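You operate a simulated robot arm through the tools that you are given. There is no shell and no other tool. Be economical: measure what you need, move in short steps, check, and stop when the job is done.

The job below is to be done with a simulated robot arm. You get a single attempt, and the scene is never put back.

JOB
Brush the dirty patch off the drum in the holder.
Fine: drum in the done tray; lock the latch first, free it after; brush back in its place.
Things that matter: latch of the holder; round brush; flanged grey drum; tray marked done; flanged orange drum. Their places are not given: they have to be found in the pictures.

It is judged by the outcome, as a careful person would: the job done as asked, and still so three seconds after it is handed in. It fails if anything else is knocked over, pushed out of place, dropped, spilled or broken.

ROBOT AND FRAMES
A 7-joint arm with a two-finger parallel gripper, fixed in place. Base frame: the origin is at the foot of the arm, x ahead of it, y to its left, z up; the work surface is at about z = 0.78. Readings come in m, rad, newtons and seconds.
With the tool pointing down near the work surface it reaches from about 0.22 to 0.68 m from the base axis. Its first joint turns from -1.152 to 1.152 rad. Payload 2.4 kg.
The tool frame sits at the grasp point between the pads (the TCP): z along the fingers, y along the line on which they close. The tips reach 0.03 m beyond it. Largest opening 0.094 m; finger width 0.028, thickness 0.01; the body of the gripper, 0.05 by 0.096 m, starts 0.055 m behind the TCP.
Orientation is that of the tool frame in the base frame, as a unit quaternion [w, x, y, z]. With the fingers straight down and closing along the base's y, the tool's x points along the base's -x, its y along +y and its z along -z.

CONTROLS
- The arm moves only by the tool drive_tool. Its argument "plan" is a list of rows, each a list of 7 numbers: the turn, a rotation vector about the tool's x, y, z in rad, then the shift along the tool's x, y, z in m, then the finger opening in m, from 0 to 0.094. In form: [[rx, ry, rz, tx, ty, tz, claw], ...]. A call has 1 to 12 rows; each row is the pose to reach, as a shift and turn from the pose commanded when the call began, along the tool's axes at that moment. A row lasts 0.2 s, in which the tool goes at most 0.05 m and 0.15 rad; a call with a longer step from one row to the next is refused whole, and so is a gripper value outside its range. Where a pose cannot be reached the arm comes as near as it can. A force on the tool above 90 N (or 10 N above the force at the start of the call, whichever is more), or a blocked arm, ends the call early, and 0.2 s more pass. Each finger travels about 0.153 m/s and halts on what it meets, pressing with about 27 N; the grip force reading is that of the motor and also rises with nothing between the fingers. The clock runs only during rows and for 0.2 s after the last one: add rows that repeat a pose to give the fingers time. It gives the time, the measured TCP pose, the force on the tool (base axes), the opening and the grip force at its end, in the units of the frame above (readings bear some noise).
- Cameras (640 x 400 px; columns grow to the right, rows downward): "scene" is fixed at [0.053, 0.4873, 1.4457]; the picture's right is [-0.59, -0.81, 0.00], its down [-0.44, 0.32, -0.84] and it looks along [0.68, -0.49, -0.55] (base axes); focal length 311 px, centre (320, 200). "wrist" rides on the gripper at [-0.037, 0, -0.058] in the tool frame; the picture's right is [0.00, -1.00, 0.00], its down [0.97, 0.00, -0.24] and it looks along [0.24, 0.00, 0.97] (tool axes); focal length 218 px, centre (320, 200).
- camera(camera): a new picture of that camera. The clock stands still meanwhile.
- locate(camera, pixels): for up to 12 pixels [column, row] of the newest picture of that camera ("zoom" is the newest enlarged one), the place [x, y, z] in the base frame of the surface seen there, good to about 0.002 m. The clock stands still meanwhile.
- enlarge(camera, box): a new picture of the part [left, top, right, bottom] of that camera's present view, enlarged. The clock stands still meanwhile.
- sign_off(): hands the job in; it is judged then, once.

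Go step by step. Measure first, check grasps and placings, and put right what went wrong. The budget is 80 turns and 46 pictures, counting those below and the enlarged ones. Unless the task says otherwise, let go and move clear before handing in, and close with one line.

The tools are called as name(argument=value, ...) on one line, values as JSON. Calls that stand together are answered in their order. drive_tool: Moves the arm, as the interface text tells. Its arguments: {"type":"object","properties":{"plan":{"type":"array"}},"required":["plan"]} The other tools are called the same way: camera (camera) takes a picture; locate (camera, pixels) gives the place of the surface under pixels of a picture; enlarge (camera, box) takes an enlarged picture of a part of a camera's view; sign_off () hands the job in.

At the start:

```text
t: 0.0
eef_pos: [0.4026, 0.035, 1.0795]
tool_rot: [0.0, 0.0, 1.0, 0.0]
wrist_force: [-0.3, 0.1, 0.0]
gripper_width: 0.0941
grip_force: 0.0
```

scene: 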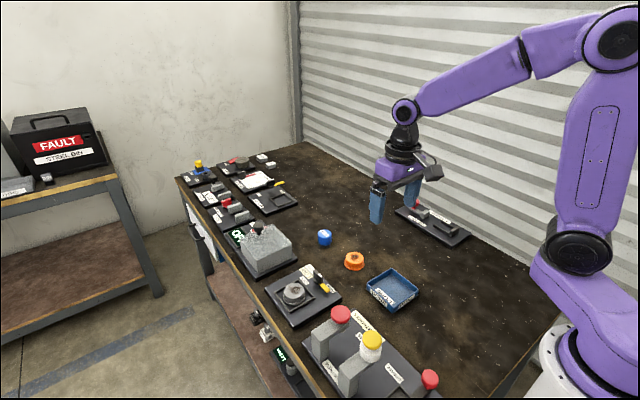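
wrist: 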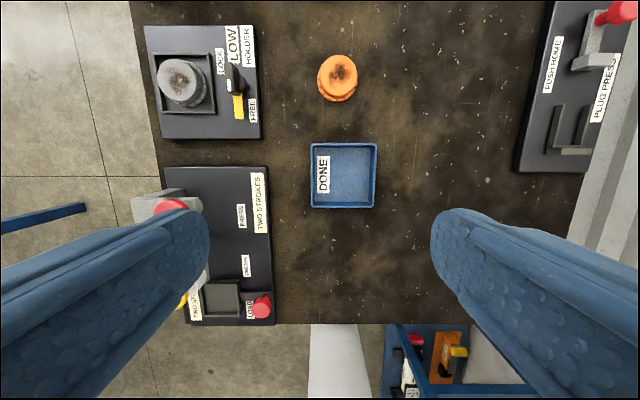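

The pictures show the holder with the grey drum (wrist ~(182,82)), its latch (~(236,95)), the orange drum and the done tray; the brush is not clear yet. I'll zoom in on these areas.

enlarge(camera="scene", box=[170, 140, 330, 240])

enlarge(camera="scene", box=[220, 220, 440, 358])

enlarge(camera="wrist", box=[130, 10, 290, 150])

```text
4.00 times, centred on (250, 190) of scene
```

zoom: 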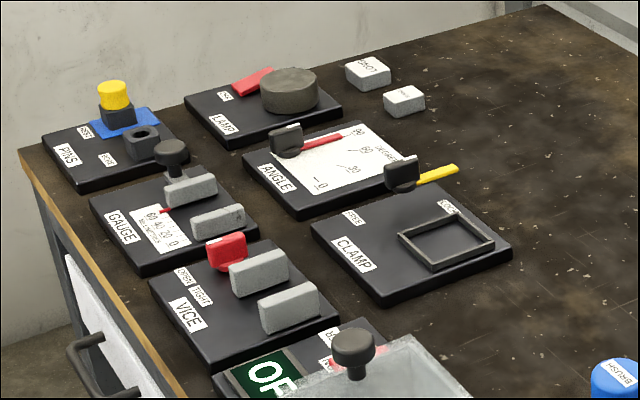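

```text
2.90 times, centred on (330, 289) of scene
```

zoom: 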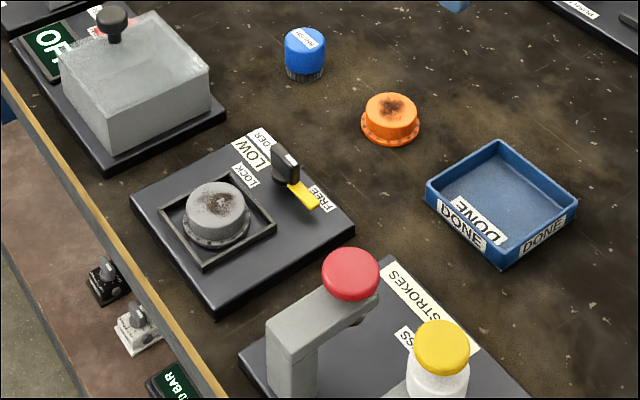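

```text
2.86 times, centred on (210, 80) of wrist
```

zoom: 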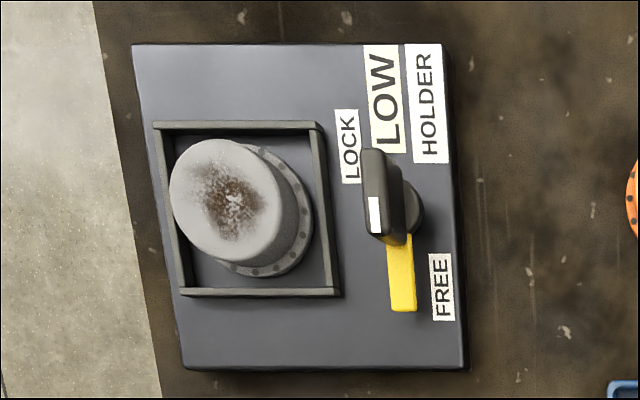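

The zooms show the blue brush at scene (325,237), dirt on top of the grey drum, and the latch knob with its yellow pointer on FREE. I'll measure them all.

locate(camera="zoom", pixels=[[373, 160], [385, 235], [410, 195], [393, 242], [403, 308], [348, 147], [441, 287], [228, 190], [150, 125], [330, 290], [300, 265], [465, 365]])

locate(camera="scene", pixels=[[326, 233], [318, 238], [332, 238], [325, 246], [353, 257], [297, 288], [294, 304], [393, 290], [369, 283], [391, 270], [418, 290], [397, 308]])

enlarge(camera="scene", box=[265, 225, 345, 325])

```text
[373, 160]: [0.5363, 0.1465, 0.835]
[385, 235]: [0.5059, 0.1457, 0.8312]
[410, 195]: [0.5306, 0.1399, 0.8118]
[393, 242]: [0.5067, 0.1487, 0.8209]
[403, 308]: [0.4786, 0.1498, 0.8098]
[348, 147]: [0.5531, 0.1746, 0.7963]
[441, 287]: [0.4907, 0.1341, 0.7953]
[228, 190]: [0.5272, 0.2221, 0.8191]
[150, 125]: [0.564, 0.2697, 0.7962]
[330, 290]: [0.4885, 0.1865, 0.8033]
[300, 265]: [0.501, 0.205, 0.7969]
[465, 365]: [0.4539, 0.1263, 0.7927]
```

```text
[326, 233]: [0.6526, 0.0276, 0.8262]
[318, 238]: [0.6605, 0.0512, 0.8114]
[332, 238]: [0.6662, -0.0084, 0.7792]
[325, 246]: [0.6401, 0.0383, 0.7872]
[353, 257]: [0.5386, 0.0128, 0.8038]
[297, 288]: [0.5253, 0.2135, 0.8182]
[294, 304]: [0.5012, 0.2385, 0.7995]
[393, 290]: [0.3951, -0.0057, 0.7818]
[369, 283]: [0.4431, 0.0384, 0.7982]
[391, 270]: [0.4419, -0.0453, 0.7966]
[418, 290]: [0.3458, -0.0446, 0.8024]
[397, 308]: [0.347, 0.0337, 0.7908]
```

```text
4.00 times, centred on (305, 275) of scene
```

zoom: 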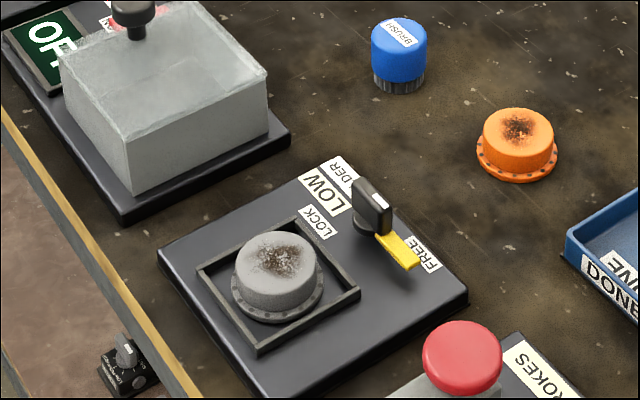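

The latch pivot is near (0.522, 0.144) with the yellow arm along -x (FREE); the LOCK label sits on the drum side. I'll move above the holder for a close wrist view.

drive_tool(plan=[[0, 0, 0, -0.028, 0.029, 0.022, 0.094], [0, 0, 0, -0.055, 0.058, 0.044, 0.094], [0, 0, 0, -0.083, 0.087, 0.066, 0.094], [0, 0, 0, -0.11, 0.116, 0.088, 0.094], [0, 0, 0, -0.137, 0.145, 0.11, 0.094], [0, 0, 0, -0.137, 0.145, 0.11, 0.094]])

camera(camera="wrist")

```text
t: 1.4
eef_pos: [0.5401, 0.1798, 0.9694]
tool_rot: [0.0, 0.0, 1.0, 0.0]
wrist_force: [1.2, -0.7, -0.3]
gripper_width: 0.0937
grip_force: 0.1
```

```text
39 pictures are left
```

wrist: 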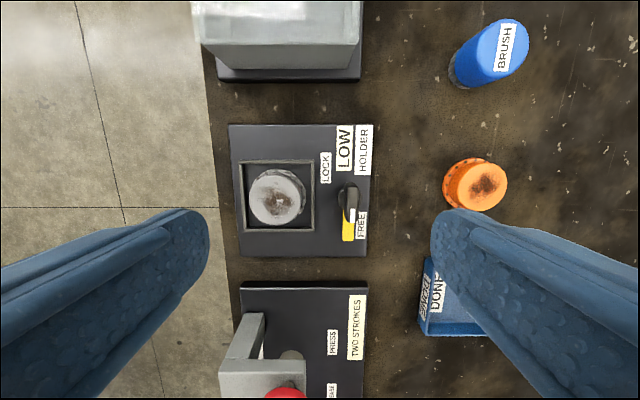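

enlarge(camera="wrist", box=[225, 115, 385, 265])

```text
2.67 times, centred on (305, 190) of wrist
```

zoom: 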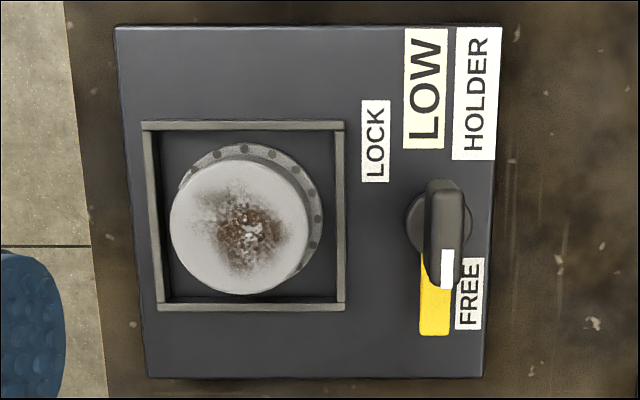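

The grey drum, knob and arm are clear; the arm should swing from -x (FREE) to +y (toward the drum, near LOCK). I'll measure precise points.

locate(camera="zoom", pixels=[[445, 185], [432, 283], [465, 230], [428, 230], [435, 330], [410, 225], [172, 232], [306, 225], [240, 165], [240, 290], [245, 126], [345, 215]])

locate(camera="wrist", pixels=[[505, 20], [485, 55], [527, 50], [466, 45], [500, 45], [463, 85], [452, 70], [490, 185], [452, 190], [243, 170]])

```text
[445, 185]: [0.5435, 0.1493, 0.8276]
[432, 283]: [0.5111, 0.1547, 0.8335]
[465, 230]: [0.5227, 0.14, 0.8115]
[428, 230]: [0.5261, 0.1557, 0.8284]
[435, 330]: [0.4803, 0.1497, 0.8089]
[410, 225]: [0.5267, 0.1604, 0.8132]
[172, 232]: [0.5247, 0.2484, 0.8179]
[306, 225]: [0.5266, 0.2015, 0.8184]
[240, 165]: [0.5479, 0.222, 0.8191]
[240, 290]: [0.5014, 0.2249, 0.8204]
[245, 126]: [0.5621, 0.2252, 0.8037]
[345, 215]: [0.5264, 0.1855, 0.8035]
```

```text
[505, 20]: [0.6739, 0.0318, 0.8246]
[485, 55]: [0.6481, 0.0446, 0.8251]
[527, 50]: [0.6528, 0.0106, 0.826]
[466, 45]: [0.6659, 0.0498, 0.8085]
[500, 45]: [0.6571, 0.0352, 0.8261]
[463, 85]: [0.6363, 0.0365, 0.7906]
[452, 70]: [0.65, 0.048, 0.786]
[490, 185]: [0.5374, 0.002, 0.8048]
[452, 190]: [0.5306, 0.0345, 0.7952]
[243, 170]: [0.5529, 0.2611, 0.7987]
```

Pivot is at about (0.527, 0.149), grip plate top ~0.835. I'll go down over the knob with the pads either side of the plate.

drive_tool(plan=[[0, 0, 0, 0.007, -0.016, 0.03, 0.05], [0, 0, 0, 0.0131, -0.031, 0.065, 0.05], [0, 0, 0, 0.0131, -0.031, 0.1, 0.05], [0, 0, 0, 0.0131, -0.031, 0.122, 0.05], [0, 0, 0, 0.0131, -0.031, 0.122, 0.05]])

enlarge(camera="scene", box=[265, 225, 385, 325])

camera(camera="wrist")

```text
t: 2.6
eef_pos: [0.527, 0.1494, 0.8484]
tool_rot: [0.0, 0.0, 1.0, -0.001]
wrist_force: [0.4, 0.0, -0.4]
gripper_width: 0.0502
grip_force: 0.0
```

```text
4.00 times, centred on (325, 275) of scene
```

zoom: 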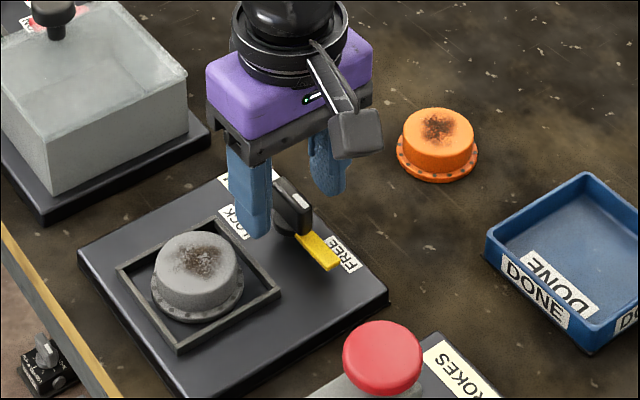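

```text
36 pictures are left
```

wrist: 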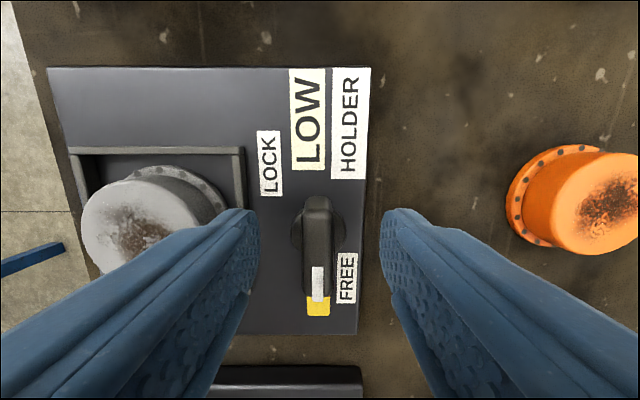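

The pads straddle the plate (wrist ~(318,245)). I'll close on it and start turning clockwise.

drive_tool(plan=[[0, 0, 0, 0, 0, 0.001, 0.02], [0, 0, 0, 0, 0, 0.001, 0.004], [0, 0, 0, 0, 0, 0.001, 0.004]])

drive_tool(plan=[[0, 0, 0.1, 0, 0, 0, 0.004], [0, 0, 0.2, 0, 0, 0, 0.004], [0, 0, 0.3, 0, 0, 0, 0.004], [0, 0, 0.4, 0, 0, 0, 0.004]])

camera(camera="wrist")

```text
t: 3.4
eef_pos: [0.5265, 0.1493, 0.8467]
tool_rot: [0.001, 0.0, 1.0, 0.0]
wrist_force: [0.2, 5.8, 0.5]
gripper_width: 0.0117
grip_force: 27.0
```

```text
t: 4.4
eef_pos: [0.5281, 0.1487, 0.8477]
tool_rot: [0.0, 0.2, 0.98, 0.001]
wrist_force: [-8.2, 5.5, 17.4]
gripper_width: 0.0118
grip_force: 27.0
```

```text
35 pictures are left
```

wrist: 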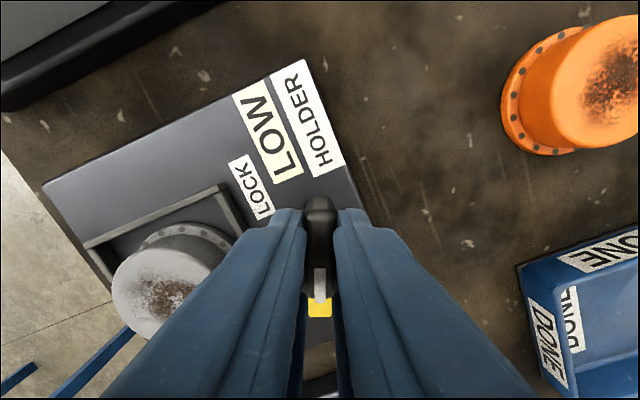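

The knob turns with the gripper (arm still aligned under it). I'll continue.

drive_tool(plan=[[0, 0, 0.1, 0, 0, 0, 0.004], [0, 0, 0.2, 0, 0, 0, 0.004], [0, 0, 0.3, 0, 0, 0, 0.004], [0, 0, 0.4, 0, 0, 0, 0.004], [0, 0, 0.5, 0, 0, 0, 0.004], [0, 0, 0.6, 0, 0, 0, 0.004], [0, 0, 0.7, 0, 0, 0, 0.004]])

enlarge(camera="scene", box=[265, 225, 385, 325])

camera(camera="wrist")

```text
t: 6.0
eef_pos: [0.5264, 0.148, 0.8471]
tool_rot: [-0.002, 0.525, 0.851, -0.002]
wrist_force: [-17.1, -9.6, 12.9]
gripper_width: 0.0119
grip_force: 26.5
```

```text
4.00 times, centred on (325, 275) of scene
```

zoom: 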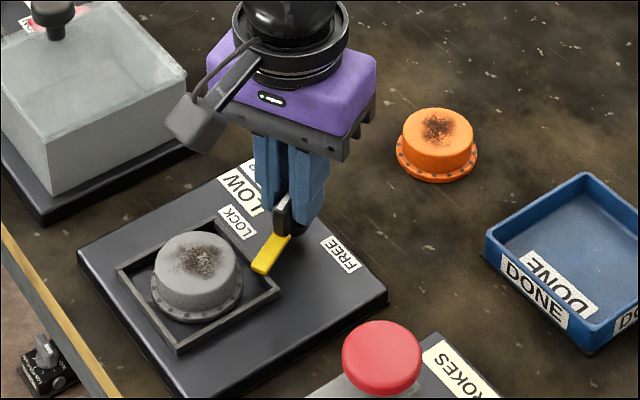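

```text
33 pictures are left
```

wrist: 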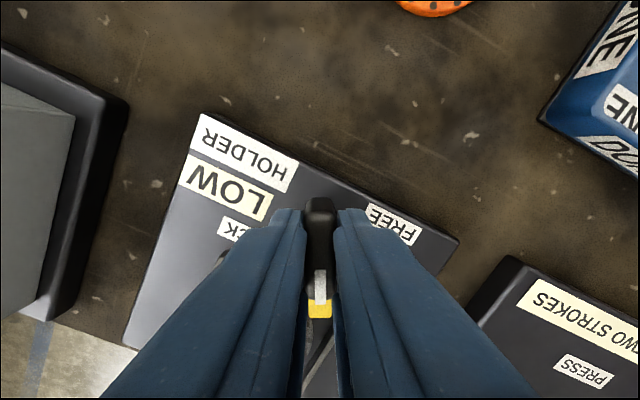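

Arm at about 63° turned and moving freely; I'll turn on to 90° and look.

drive_tool(plan=[[0, 0, 0.1, 0, 0, 0, 0.004], [0, 0, 0.2, 0, 0, 0, 0.004], [0, 0, 0.3, 0, 0, 0, 0.004], [0, 0, 0.4, 0, 0, 0, 0.004], [0, 0, 0.47, 0, 0, 0, 0.004], [0, 0, 0.47, 0, 0, 0, 0.004]])

enlarge(camera="scene", box=[265, 225, 385, 325])

```text
t: 7.4
eef_pos: [0.5254, 0.1486, 0.8461]
tool_rot: [-0.002, 0.708, 0.706, -0.002]
wrist_force: [-20.2, -20.3, 9.6]
gripper_width: 0.012
grip_force: 27.1
```

```text
4.00 times, centred on (325, 275) of scene
```

zoom: 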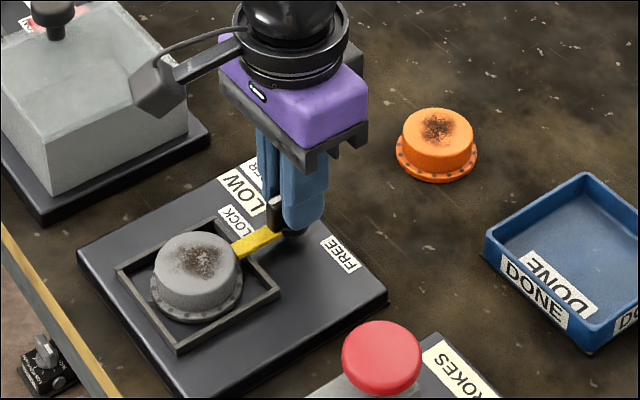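

The arm now points straight at the drum, over the frame wall. I'll nudge a little more to see whether there is an end stop.

drive_tool(plan=[[0, 0, 0.06, 0, 0, 0, 0.004], [0, 0, 0.12, 0, 0, 0, 0.004]])

enlarge(camera="scene", box=[285, 245, 365, 305])

```text
t: 8.0
eef_pos: [0.5253, 0.1506, 0.8456]
tool_rot: [-0.002, 0.747, 0.665, -0.003]
wrist_force: [-17.1, -13.7, 0.2]
gripper_width: 0.0147
grip_force: 26.7
```

```text
6.67 times, centred on (325, 275) of scene
```

zoom: 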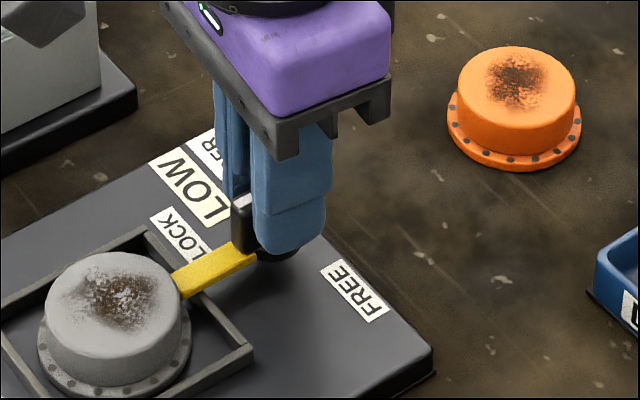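

The opening grew while the knob stayed put: it is against the LOCK stop. I'll release, lift and turn the wrist back.

drive_tool(plan=[[0, 0, -0.05, 0, 0, 0, 0.05], [0, 0, -0.05, 0, 0, 0, 0.05], [0, 0, -0.05, 0, 0, -0.045, 0.05], [0, 0, -0.2, 0, 0, -0.09, 0.05], [0, 0, -0.35, 0, 0, -0.13, 0.06], [0, 0, -0.5, 0, 0, -0.15, 0.06], [0, 0, -0.65, 0, 0, -0.15, 0.06], [0, 0, -0.8, 0, 0, -0.15, 0.06], [0, 0, -0.95, 0, 0, -0.15, 0.06], [0, 0, -1.1, 0, 0, -0.15, 0.06], [0, 0, -1.25, 0, 0, -0.15, 0.06], [0, 0, -1.4, 0, 0, -0.15, 0.06]])

drive_tool(plan=[[0, 0, -0.14, 0, 0, 0, 0.07], [0, 0, -0.29, 0, 0, 0, 0.07], [0, 0, -0.29, 0, 0, 0, 0.07]])

camera(camera="wrist")

```text
t: 10.6
eef_pos: [0.5282, 0.1486, 0.9961]
tool_rot: [0.0, 0.144, 0.99, 0.001]
wrist_force: [0.0, 0.4, -0.4]
gripper_width: 0.0598
grip_force: 0.0
```

```text
t: 11.4
eef_pos: [0.5285, 0.1495, 0.9978]
tool_rot: [0.0, -0.001, 1.0, 0.0]
wrist_force: [0.4, 0.3, 1.2]
gripper_width: 0.0701
grip_force: 0.0
```

```text
30 pictures are left
```

wrist: 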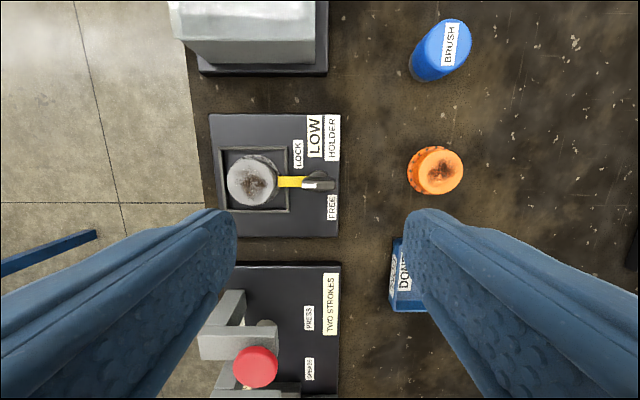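

The latch arm is in LOCK (wrist (290,182)). Next I'll go over the brush.

drive_tool(plan=[[0, 0, 0, -0.03, -0.03, 0.01, 0.08], [0, 0, 0, -0.06, -0.06, 0.02, 0.08], [0, 0, 0, -0.09, -0.09, 0.03, 0.08], [0, 0, 0, -0.127, -0.12, 0.04, 0.08], [0, 0, 0, -0.127, -0.12, 0.06, 0.08], [0, 0, 0, -0.127, -0.12, 0.06, 0.08]])

camera(camera="wrist")

```text
t: 12.8
eef_pos: [0.6552, 0.0289, 0.9381]
tool_rot: [0.0, -0.001, 1.0, -0.001]
wrist_force: [0.8, 0.2, -0.3]
gripper_width: 0.0799
grip_force: 0.1
```

```text
29 pictures are left
```

wrist: 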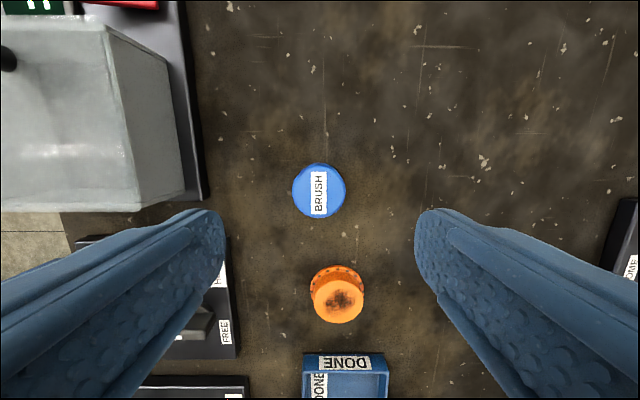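

locate(camera="wrist", pixels=[[319, 166], [319, 212], [296, 190], [341, 190], [319, 190]])

enlarge(camera="scene", box=[295, 220, 355, 260])

```text
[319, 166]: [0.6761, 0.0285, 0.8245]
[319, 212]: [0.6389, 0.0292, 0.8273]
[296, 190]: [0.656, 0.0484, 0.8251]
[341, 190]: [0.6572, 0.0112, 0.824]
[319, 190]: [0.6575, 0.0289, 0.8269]
```

```text
10.00 times, centred on (325, 240) of scene
```

zoom: 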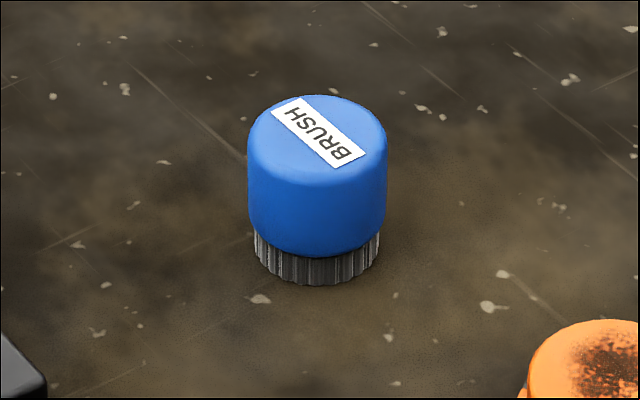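

The brush is at (0.6575, 0.029), 39 mm across, top 0.8265, blue handle down to ~0.793. I'll descend and grip the handle.

drive_tool(plan=[[0, 0, 0, -0.0023, 0, 0.04, 0.08], [0, 0, 0, -0.0023, 0, 0.08, 0.08], [0, 0, 0, -0.0023, 0, 0.109, 0.08], [0, 0, 0, -0.0023, 0, 0.109, 0.08], [0, 0, 0, -0.0023, 0, 0.109, 0.05], [0, 0, 0, -0.0023, 0, 0.109, 0.03], [0, 0, 0, -0.0023, 0, 0.109, 0.03], [0, 0, 0, -0.0023, 0, 0.109, 0.03]])

```text
t: 14.6
eef_pos: [0.6576, 0.0301, 0.8276]
tool_rot: [0.0, -0.001, 1.0, 0.0]
wrist_force: [-0.5, -0.4, 0.1]
gripper_width: 0.0427
grip_force: 27.0
```

Gripped (0.0427 opening). I'll lift it, checking it stays, and carry it above the drum.

drive_tool(plan=[[0, 0, 0, 0, 0, -0.03, 0.03], [0, 0, 0, 0, 0, -0.07, 0.03], [0, 0, 0, 0.02, 0, -0.11, 0.03], [0, 0, 0, 0.055, 0.02, -0.13, 0.03], [0, 0, 0, 0.09, 0.05, -0.13, 0.03], [0, 0, 0, 0.12, 0.085, -0.13, 0.03], [0, 0, 0, 0.1325, 0.12, -0.13, 0.03], [0, 0, 0, 0.1325, 0.16, -0.12, 0.03], [0, 0, 0, 0.1325, 0.195, -0.09, 0.03], [0, 0, 0, 0.1325, 0.195, -0.06, 0.03], [0, 0, 0, 0.1325, 0.195, -0.06, 0.03]])

enlarge(camera="scene", box=[265, 225, 365, 305])

camera(camera="wrist")

```text
t: 17.0
eef_pos: [0.5248, 0.2248, 0.8879]
tool_rot: [0.0, -0.001, 1.0, 0.0]
wrist_force: [-0.7, -0.3, 0.1]
gripper_width: 0.0423
grip_force: 27.2
```

```text
5.00 times, centred on (315, 265) of scene
```

zoom: 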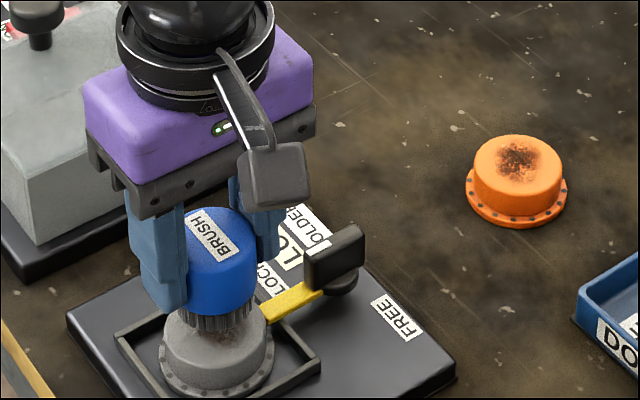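

```text
26 pictures are left
```

wrist: 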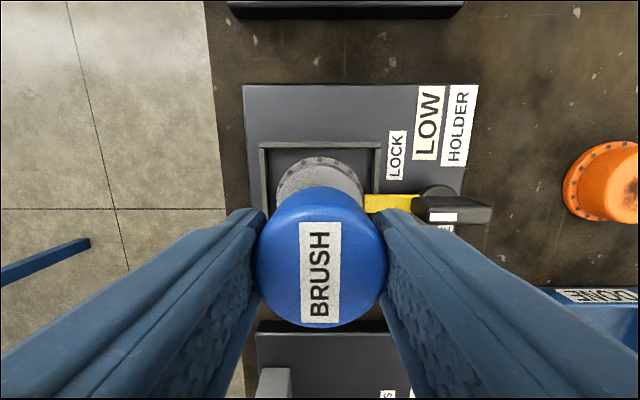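

The brush is over the drum with clearance to the latch. I'll lower in small steps until it touches.

drive_tool(plan=[[0, 0, 0, 0, 0, 0.012, 0.03], [0, 0, 0, 0, 0, 0.018, 0.03], [0, 0, 0, 0, 0, 0.021, 0.03], [0, 0, 0, 0, 0, 0.022, 0.03]])

```text
t: 18.0
eef_pos: [0.5258, 0.2236, 0.8677]
tool_rot: [0.001, -0.001, 1.0, 0.0]
wrist_force: [-3.5, -1.2, 18.5]
gripper_width: 0.0424
grip_force: 27.1
```

Contact at 18 N; I'll ease by 1 mm and scrub back and forth over the patch along x.

drive_tool(plan=[[0, 0, 0, 0, 0, -0.001, 0.03], [0, 0, 0, 0.012, 0, -0.001, 0.03], [0, 0, 0, 0, 0, -0.001, 0.03], [0, 0, 0, -0.012, 0, -0.001, 0.03], [0, 0, 0, 0, 0, -0.001, 0.03], [0, 0, 0, 0.012, 0, -0.001, 0.03], [0, 0, 0, 0, 0, -0.001, 0.03], [0, 0, 0, -0.012, 0, -0.001, 0.03], [0, 0, 0, 0, 0, -0.001, 0.03], [0, 0, 0, 0.012, 0, -0.001, 0.03], [0, 0, 0, 0, 0, -0.001, 0.03]])

drive_tool(plan=[[0, 0, 0, 0, 0.011, 0, 0.03], [0, 0, 0, 0, 0, 0, 0.03], [0, 0, 0, 0, -0.01, 0, 0.03], [0, 0, 0, 0, 0, 0, 0.03], [0, 0, 0, 0, 0.011, 0, 0.03], [0, 0, 0, 0, 0, 0, 0.03], [0, 0, 0, 0, -0.01, 0, 0.03], [0, 0, 0, 0, 0, 0, 0.03]])

drive_tool(plan=[[0, 0, 0, 0, 0, -0.03, 0.03], [0, 0, 0, -0.03, 0, -0.07, 0.03], [0, 0, 0, -0.07, 0, -0.1, 0.03], [0, 0, 0, -0.07, 0, -0.1, 0.03]])

enlarge(camera="scene", box=[265, 245, 345, 325])

```text
t: 20.4
eef_pos: [0.5213, 0.2228, 0.8652]
tool_rot: [-0.002, -0.001, 1.0, -0.001]
wrist_force: [-7.1, 0.4, 20.5]
gripper_width: 0.0424
grip_force: 27.1
```

```text
t: 22.2
eef_pos: [0.5251, 0.2241, 0.8663]
tool_rot: [0.0, 0.0, 1.0, 0.001]
wrist_force: [-0.2, -0.2, -0.8]
gripper_width: 0.0425
grip_force: 27.4
```

```text
t: 23.2
eef_pos: [0.5952, 0.2254, 0.9678]
tool_rot: [0.0, 0.0, 1.0, 0.0]
wrist_force: [-0.2, -0.1, -1.3]
gripper_width: 0.0424
grip_force: 26.7
```

```text
5.00 times, centred on (305, 285) of scene
```

zoom: 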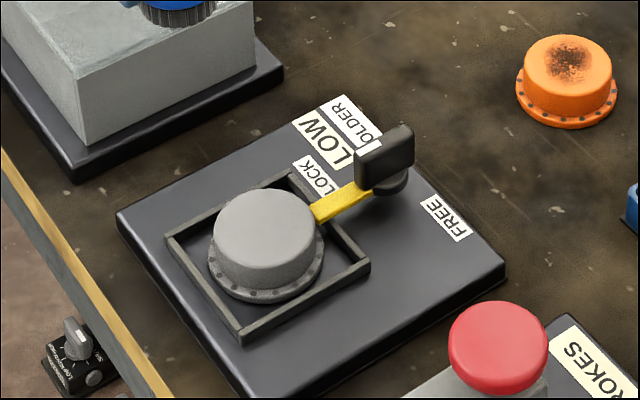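

The patch is gone: the grey drum's top is clean. Now I'll take the brush back to (0.6575, 0.029).

drive_tool(plan=[[0, 0, 0, 0, -0.02, -0.03, 0.03], [0, 0, 0, 0, -0.06, -0.03, 0.03], [0, 0, 0, -0.01, -0.1, -0.03, 0.03], [0, 0, 0, -0.025, -0.14, -0.02, 0.03], [0, 0, 0, -0.045, -0.17, 0.0, 0.03], [0, 0, 0, -0.0623, -0.196, 0.03, 0.03], [0, 0, 0, -0.0623, -0.196, 0.07, 0.03], [0, 0, 0, -0.0623, -0.196, 0.11, 0.03], [0, 0, 0, -0.0623, -0.196, 0.125, 0.03], [0, 0, 0, -0.0623, -0.196, 0.125, 0.03]])

enlarge(camera="scene", box=[285, 200, 365, 260])

```text
t: 25.4
eef_pos: [0.658, 0.0266, 0.8399]
tool_rot: [0.0, 0.0, 1.0, 0.0]
wrist_force: [-0.3, -0.1, -1.4]
gripper_width: 0.0426
grip_force: 27.3
```

```text
6.67 times, centred on (325, 230) of scene
```

zoom: 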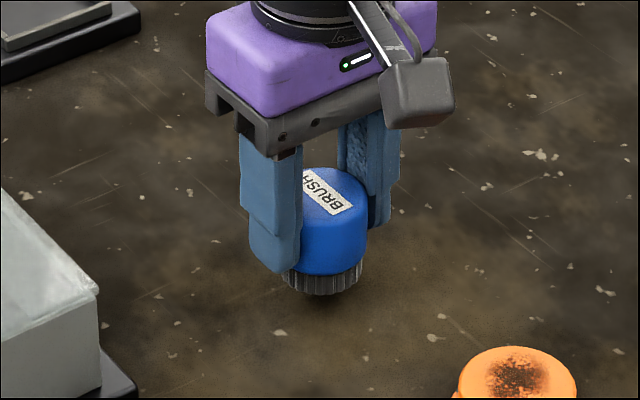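

The brush is upright just above its spot. I'll shift 2 mm in y and lower until it touches.

drive_tool(plan=[[0, 0, 0, 0, 0.002, 0.006, 0.03], [0, 0, 0, 0, 0.002, 0.01, 0.03], [0, 0, 0, 0, 0.002, 0.012, 0.03], [0, 0, 0, 0, 0.002, 0.0125, 0.03]])

```text
t: 26.4
eef_pos: [0.6564, 0.0307, 0.8295]
tool_rot: [-0.001, 0.001, 1.0, 0.0]
wrist_force: [0.3, 0.6, -1.1]
gripper_width: 0.0422
grip_force: 26.8
```

No contact yet; a little lower.

drive_tool(plan=[[0, 0, 0, 0, 0, 0.001, 0.03], [0, 0, 0, 0, 0, 0.002, 0.03]])

```text
t: 27.0
eef_pos: [0.6565, 0.0312, 0.8266]
tool_rot: [0.001, -0.001, 1.0, 0.0]
wrist_force: [-0.4, -0.9, 0.2]
gripper_width: 0.0422
grip_force: 27.3
```

drive_tool(plan=[[0, 0, 0, 0, 0, 0.001, 0.03], [0, 0, 0, 0, 0, 0.0015, 0.03]])

```text
t: 27.6
eef_pos: [0.657, 0.0307, 0.826]
tool_rot: [0.0, 0.0, 1.0, 0.0]
wrist_force: [-0.1, -0.2, 0.6]
gripper_width: 0.0424
grip_force: 27.3
```

Force barely rising (0.6 N); one more millimetre step to confirm contact.

drive_tool(plan=[[0, 0, 0, 0, 0, 0.001, 0.03], [0, 0, 0, 0, 0, 0.001, 0.03]])

enlarge(camera="scene", box=[295, 215, 355, 260])

```text
t: 28.2
eef_pos: [0.6573, 0.0301, 0.8257]
tool_rot: [0.001, 0.0, 1.0, 0.0]
wrist_force: [-6.3, 0.7, 19.2]
gripper_width: 0.0421
grip_force: 27.4
```

```text
8.89 times, centred on (325, 238) of scene
```

zoom: 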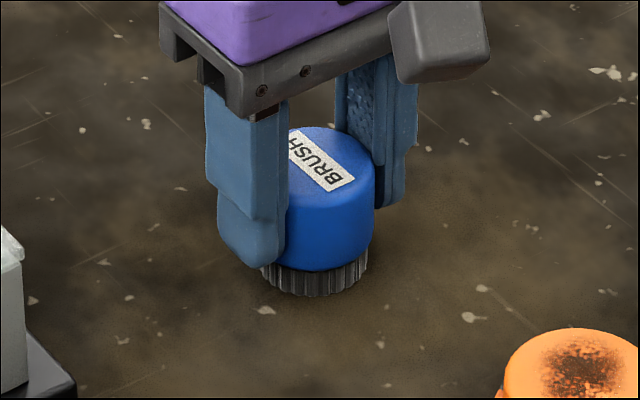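

The brush is down (19 N). I'll open, rise, and go back above the latch.

drive_tool(plan=[[0, 0, 0, 0, 0, -0.001, 0.06], [0, 0, 0, 0, 0, -0.001, 0.07], [0, 0, 0, 0, 0, -0.001, 0.07], [0, 0, 0, 0, 0, -0.04, 0.07], [0, 0, 0, 0, 0, -0.085, 0.07], [0, 0, 0, 0, 0, -0.13, 0.07]])

drive_tool(plan=[[0, 0, 0.15, 0.033, 0.03, 0, 0.06], [0, 0, 0.3, 0.066, 0.06, 0, 0.06], [0, 0, 0.45, 0.099, 0.09, 0, 0.06], [0, 0, 0.6, 0.1305, 0.118, 0, 0.06], [0, 0, 0.75, 0.1305, 0.118, 0, 0.06], [0, 0, 0.9, 0.1305, 0.118, 0, 0.05], [0, 0, 1.05, 0.1305, 0.118, 0, 0.05], [0, 0, 1.2, 0.1305, 0.118, 0, 0.05], [0, 0, 1.35, 0.1305, 0.118, 0, 0.05], [0, 0, 1.5, 0.1305, 0.118, 0, 0.05], [0, 0, 1.571, 0.1305, 0.118, 0, 0.05], [0, 0, 1.571, 0.1305, 0.118, 0, 0.05]])

camera(camera="wrist")

camera(camera="scene")

```text
t: 29.6
eef_pos: [0.6581, 0.0327, 0.9556]
tool_rot: [0.0, 0.0, 1.0, 0.0]
wrist_force: [0.3, -0.8, 0.5]
gripper_width: 0.0701
grip_force: 0.1
```

```text
t: 32.2
eef_pos: [0.5257, 0.1486, 0.9546]
tool_rot: [0.0, 0.708, 0.706, 0.0]
wrist_force: [0.6, 0.7, 0.0]
gripper_width: 0.0497
grip_force: 0.1
```

```text
22 pictures are left
```

wrist: 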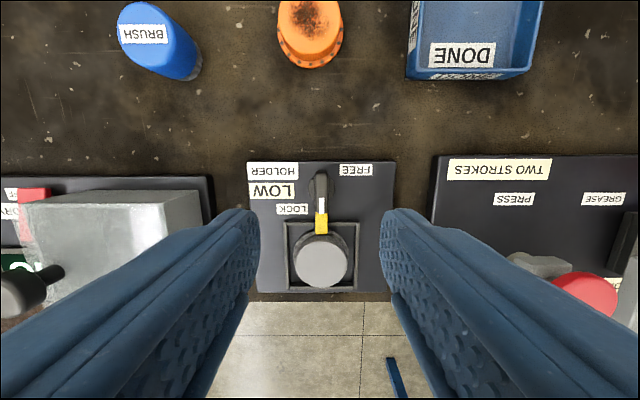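

```text
21 pictures are left
```

scene: 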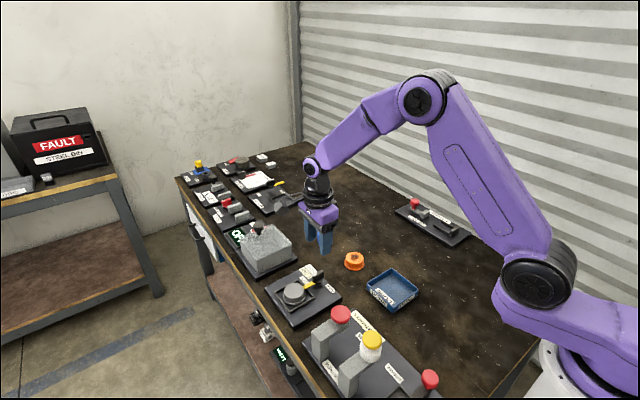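

Top is clean and the knob is centred between the pads (col 320). I'll descend, grip and turn back to FREE.

drive_tool(plan=[[0, 0, 0, 0, 0, 0.04, 0.05], [0, 0, 0, 0, 0, 0.08, 0.05], [0, 0, 0, 0, 0, 0.107, 0.05], [0, 0, 0, 0, 0, 0.107, 0.03], [0, 0, 0, 0, 0, 0.107, 0.004], [0, 0, 0, 0, 0, 0.107, 0.004]])

drive_tool(plan=[[0, 0, -0.14, 0, 0, 0, 0.004], [0, 0, -0.28, 0, 0, 0, 0.004], [0, 0, -0.42, 0, 0, 0, 0.004], [0, 0, -0.56, 0, 0, 0, 0.004], [0, 0, -0.7, 0, 0, 0, 0.004], [0, 0, -0.84, 0, 0, 0, 0.004], [0, 0, -0.98, 0, 0, 0, 0.004], [0, 0, -1.12, 0, 0, 0, 0.004], [0, 0, -1.26, 0, 0, 0, 0.004], [0, 0, -1.4, 0, 0, 0, 0.004], [0, 0, -1.54, 0, 0, 0, 0.004], [0, 0, -1.62, 0, 0, 0, 0.004]])

enlarge(camera="scene", box=[265, 225, 385, 325])

```text
t: 33.6
eef_pos: [0.5254, 0.1489, 0.8483]
tool_rot: [0.0, 0.707, 0.707, 0.0]
wrist_force: [0.7, 0.7, 0.5]
gripper_width: 0.0121
grip_force: 27.2
```

```text
t: 36.2
eef_pos: [0.5265, 0.15, 0.8469]
tool_rot: [0.002, -0.026, 1.0, 0.001]
wrist_force: [7.1, 15.4, 4.2]
gripper_width: 0.0125
grip_force: 27.0
```

```text
4.00 times, centred on (325, 275) of scene
```

zoom: 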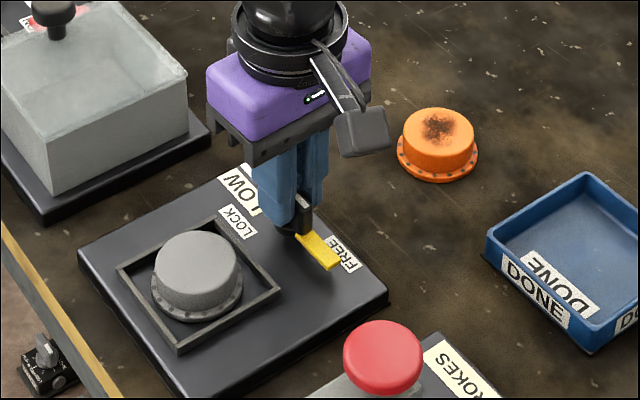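

The latch is back at FREE. I'll release, lift, and look straight down at the drum.

drive_tool(plan=[[0, 0, 0.02, 0, 0, 0, 0.05], [0, 0, 0.05, 0, 0, 0, 0.05], [0, 0, 0.05, 0, 0, -0.04, 0.05], [0, 0, 0.05, 0, 0.03, -0.07, 0.06], [0, 0, 0.05, 0, 0.076, -0.09, 0.08], [0, 0, 0.05, 0, 0.076, -0.09, 0.08]])

camera(camera="wrist")

```text
refused: row 5 steps farther than a row can; nothing moved
```

```text
19 pictures are left
```

wrist: 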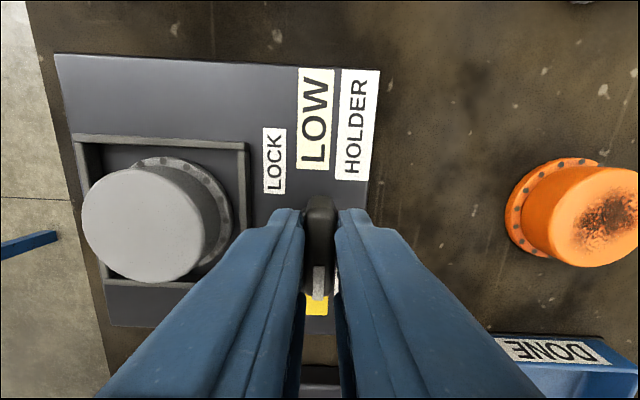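

One step was too long; I'll repeat with shorter steps.

drive_tool(plan=[[0, 0, 0.02, 0, 0, 0, 0.05], [0, 0, 0.05, 0, 0, 0, 0.05], [0, 0, 0.05, 0, 0, -0.04, 0.05], [0, 0, 0.05, 0, 0.025, -0.07, 0.06], [0, 0, 0.05, 0, 0.055, -0.09, 0.07], [0, 0, 0.05, 0, 0.076, -0.09, 0.08], [0, 0, 0.05, 0, 0.076, -0.09, 0.08]])

camera(camera="wrist")

```text
t: 37.8
eef_pos: [0.5214, 0.2246, 0.9375]
tool_rot: [0.0, 0.0, 1.0, 0.001]
wrist_force: [0.4, 0.5, -0.4]
gripper_width: 0.0799
grip_force: 0.0
```

```text
18 pictures are left
```

wrist: 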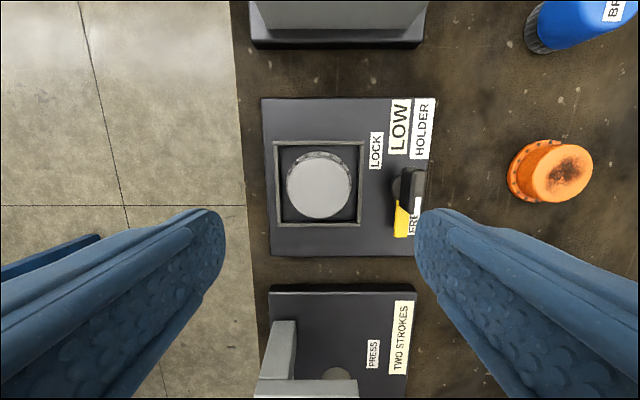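

The drum is free and clean; I'll measure its top and the latch.

locate(camera="wrist", pixels=[[290, 187], [347, 187], [319, 158], [319, 215], [319, 187], [401, 232], [398, 205], [364, 187], [276, 187], [352, 175]])

enlarge(camera="wrist", box=[260, 95, 440, 255])

```text
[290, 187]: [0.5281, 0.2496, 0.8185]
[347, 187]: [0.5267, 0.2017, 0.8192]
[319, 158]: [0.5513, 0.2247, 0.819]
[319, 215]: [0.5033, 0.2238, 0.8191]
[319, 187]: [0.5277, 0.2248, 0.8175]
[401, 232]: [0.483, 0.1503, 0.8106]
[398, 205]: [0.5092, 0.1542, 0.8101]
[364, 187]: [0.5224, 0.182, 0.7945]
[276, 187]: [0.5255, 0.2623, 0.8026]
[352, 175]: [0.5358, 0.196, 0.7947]
```

```text
2.50 times, centred on (350, 175) of wrist
```

zoom: 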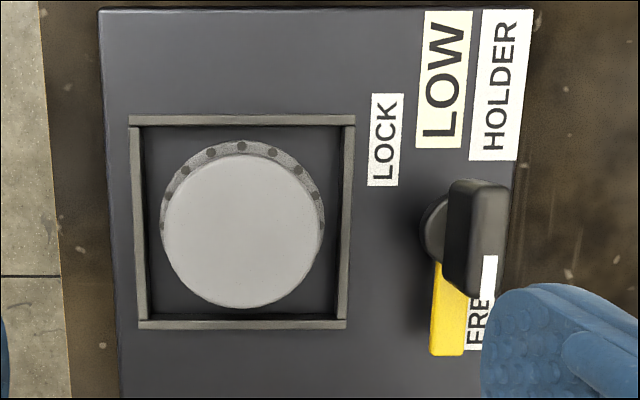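

Drum: centre (0.527, 0.225), 48 mm, top 0.819; the latch looks as at the start. I'll descend and grip it above the flange.

drive_tool(plan=[[0, 0, 0, -0.0055, 0, 0.04, 0.07], [0, 0, 0, -0.0055, 0, 0.08, 0.07], [0, 0, 0, -0.0055, 0, 0.1, 0.07], [0, 0, 0, -0.0055, 0, 0.102, 0.07], [0, 0, 0, -0.0055, 0, 0.102, 0.05], [0, 0, 0, -0.0055, 0, 0.102, 0.035], [0, 0, 0, -0.0055, 0, 0.102, 0.035], [0, 0, 0, -0.0055, 0, 0.102, 0.035]])

enlarge(camera="scene", box=[265, 225, 365, 315])

```text
t: 39.6
eef_pos: [0.5276, 0.2246, 0.835]
tool_rot: [-0.001, 0.0, 1.0, -0.001]
wrist_force: [-0.4, 0.6, 0.8]
gripper_width: 0.0498
grip_force: 26.1
```

```text
4.44 times, centred on (315, 270) of scene
```

zoom: 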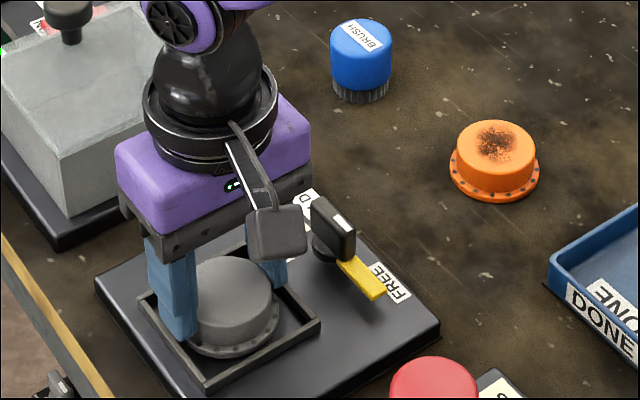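

Gripped (0.0498). I'll lift it out and carry it above the done tray.

drive_tool(plan=[[0, 0, 0, 0, 0, -0.02, 0.035], [0, 0, 0, 0, 0, -0.06, 0.035], [0, 0, 0, 0, 0, -0.105, 0.035], [0, 0, 0, 0, -0.045, -0.115, 0.035], [0, 0, 0, 0, -0.09, -0.115, 0.035], [0, 0, 0, 0.03, -0.125, -0.115, 0.035], [0, 0, 0, 0.06, -0.16, -0.115, 0.035], [0, 0, 0, 0.095, -0.19, -0.115, 0.035], [0, 0, 0, 0.125, -0.22, -0.115, 0.035], [0, 0, 0, 0.133, -0.229, -0.115, 0.035], [0, 0, 0, 0.133, -0.229, -0.115, 0.035]])

camera(camera="wrist")

enlarge(camera="scene", box=[290, 190, 450, 320])

```text
t: 42.0
eef_pos: [0.3951, -0.0059, 0.9501]
tool_rot: [0.001, 0.001, 1.0, 0.0]
wrist_force: [0.1, -0.4, -1.0]
gripper_width: 0.0499
grip_force: 26.5
```

```text
15 pictures are left
```

wrist: 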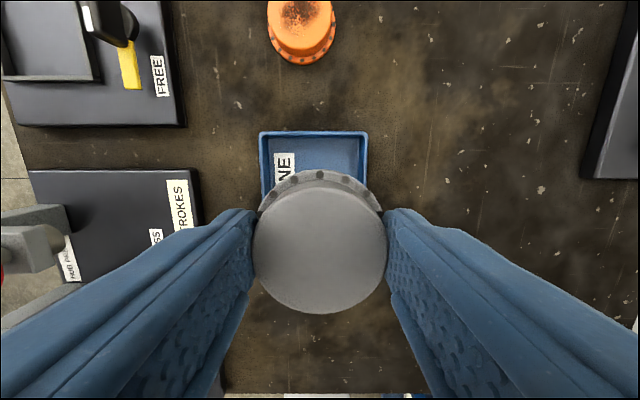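

```text
3.08 times, centred on (370, 255) of scene
```

zoom: 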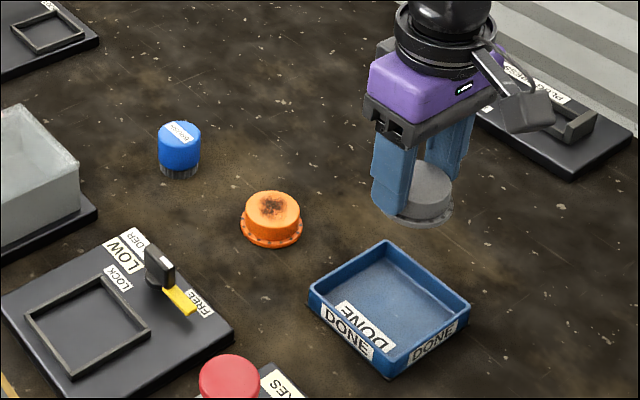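

The drum is held upright over the tray. I'll measure the tray's rim exactly.

locate(camera="zoom", pixels=[[388, 243], [314, 292], [467, 305], [389, 356], [385, 250], [324, 291], [458, 306], [389, 348], [392, 300]])

locate(camera="wrist", pixels=[[261, 150], [366, 150], [268, 160], [359, 160], [320, 132], [320, 160]])

```text
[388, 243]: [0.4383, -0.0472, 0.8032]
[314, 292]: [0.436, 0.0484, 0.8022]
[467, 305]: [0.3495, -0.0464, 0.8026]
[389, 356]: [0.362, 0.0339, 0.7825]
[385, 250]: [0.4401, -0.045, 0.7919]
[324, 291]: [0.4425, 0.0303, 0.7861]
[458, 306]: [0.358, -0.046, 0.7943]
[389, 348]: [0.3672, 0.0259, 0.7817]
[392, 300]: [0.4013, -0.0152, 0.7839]
```

```text
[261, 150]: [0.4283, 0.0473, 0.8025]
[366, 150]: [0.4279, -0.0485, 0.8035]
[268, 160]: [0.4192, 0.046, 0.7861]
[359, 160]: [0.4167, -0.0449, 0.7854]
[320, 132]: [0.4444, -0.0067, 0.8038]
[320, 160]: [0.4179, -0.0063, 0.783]
```

Tray inside is about 90 mm, centred at (0.396, 0.0). I'll shift 5 mm in y and lower.

drive_tool(plan=[[0, 0, 0, 0, 0.0055, 0.03, 0.035], [0, 0, 0, 0, 0.0055, 0.07, 0.035], [0, 0, 0, 0, 0.0055, 0.105, 0.035], [0, 0, 0, 0, 0.0055, 0.118, 0.035], [0, 0, 0, 0, 0.0055, 0.122, 0.035], [0, 0, 0, 0, 0.0055, 0.124, 0.035]])

```text
t: 43.4
eef_pos: [0.395, 0.0016, 0.8268]
tool_rot: [0.0, 0.001, 1.0, 0.0]
wrist_force: [-0.4, -0.4, -0.4]
gripper_width: 0.0497
grip_force: 27.1
```

No contact yet; a few more small steps down.

drive_tool(plan=[[0, 0, 0, 0, -0.0005, 0.0015, 0.035], [0, 0, 0, 0, -0.0005, 0.003, 0.035], [0, 0, 0, 0, -0.0005, 0.0035, 0.035]])

```text
t: 44.2
eef_pos: [0.3946, 0.0014, 0.824]
tool_rot: [0.0, 0.001, 1.0, 0.0]
wrist_force: [0.5, 0.8, -1.0]
gripper_width: 0.0499
grip_force: 27.6
```

drive_tool(plan=[[0, 0, 0, 0, -0.0005, 0.001, 0.035], [0, 0, 0, 0, -0.0005, 0.0015, 0.035]])

enlarge(camera="scene", box=[350, 240, 430, 320])

```text
t: 44.8
eef_pos: [0.3958, 0.0004, 0.8224]
tool_rot: [0.0, 0.0, 1.0, -0.001]
wrist_force: [-1.0, 2.3, 21.8]
gripper_width: 0.0501
grip_force: 27.2
```

```text
5.00 times, centred on (390, 280) of scene
```

zoom: 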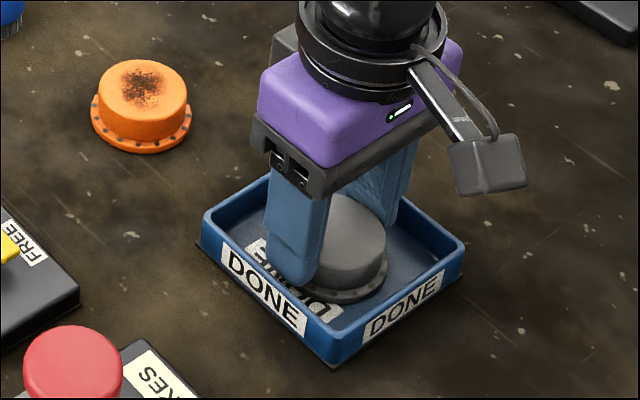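

The drum is on the tray floor (22 N). I'll open slightly to clear it inside the tray walls, rise and check.

drive_tool(plan=[[0, 0, 0, 0, 0, -0.001, 0.06], [0, 0, 0, 0, 0, -0.001, 0.06], [0, 0, 0, 0, 0, -0.02, 0.06], [0, 0, 0, 0, 0, -0.06, 0.06], [0, 0, 0, 0, 0, -0.1, 0.06], [0, 0, 0, -0.03, -0.03, -0.14, 0.06], [0, 0, 0, -0.03, -0.07, -0.17, 0.06], [0, 0, 0, -0.03, -0.11, -0.19, 0.06], [0, 0, 0, -0.03, -0.11, -0.19, 0.06]])

enlarge(camera="scene", box=[260, 210, 430, 330])

camera(camera="scene")

```text
refused: row 6 steps farther than a row can; nothing moved
```

```text
3.33 times, centred on (345, 270) of scene
```

zoom: 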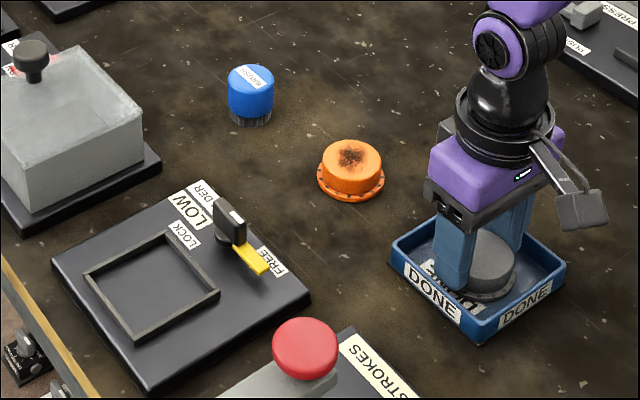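

```text
11 pictures are left
```

scene: 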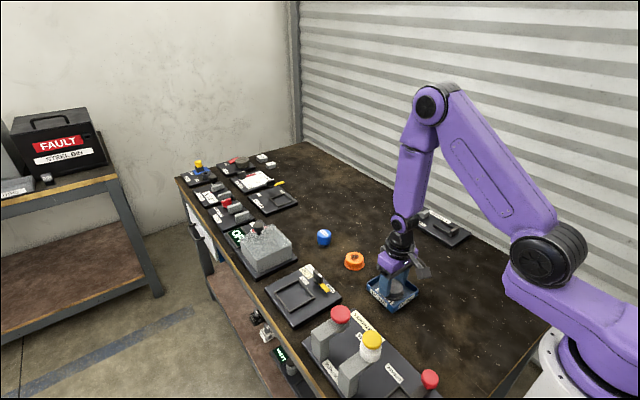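

A step was too long, so nothing moved; I'll repeat with shorter steps.

drive_tool(plan=[[0, 0, 0, 0, 0, -0.001, 0.06], [0, 0, 0, 0, 0, -0.001, 0.06], [0, 0, 0, 0, 0, -0.02, 0.06], [0, 0, 0, 0, 0, -0.06, 0.06], [0, 0, 0, 0, 0, -0.1, 0.06], [0, 0, 0, 0, -0.02, -0.14, 0.06], [0, 0, 0, 0, -0.05, -0.17, 0.06], [0, 0, 0, 0, -0.09, -0.19, 0.06], [0, 0, 0, 0, -0.09, -0.19, 0.06]])

enlarge(camera="scene", box=[260, 210, 430, 330])

camera(camera="wrist")

```text
t: 46.8
eef_pos: [0.3935, -0.0923, 1.0129]
tool_rot: [0.0, 0.0, 1.0, 0.0]
wrist_force: [-0.3, 0.6, 0.2]
gripper_width: 0.0604
grip_force: 0.1
```

```text
3.33 times, centred on (345, 270) of scene
```

zoom: 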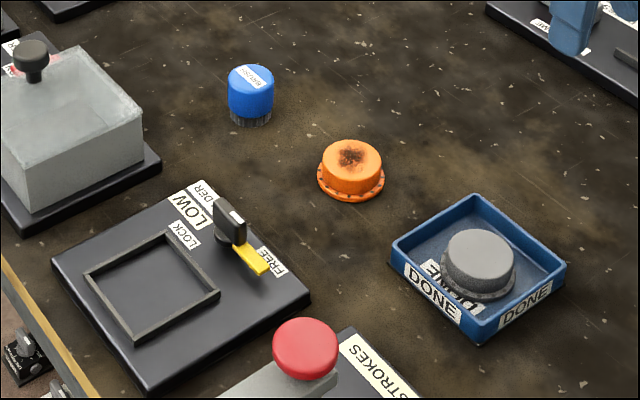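

```text
9 pictures are left
```

wrist: 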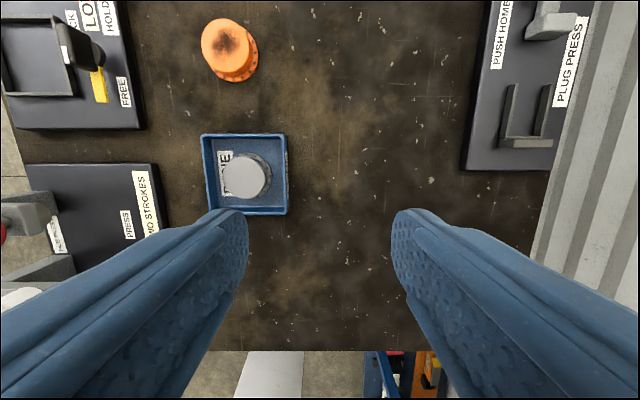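

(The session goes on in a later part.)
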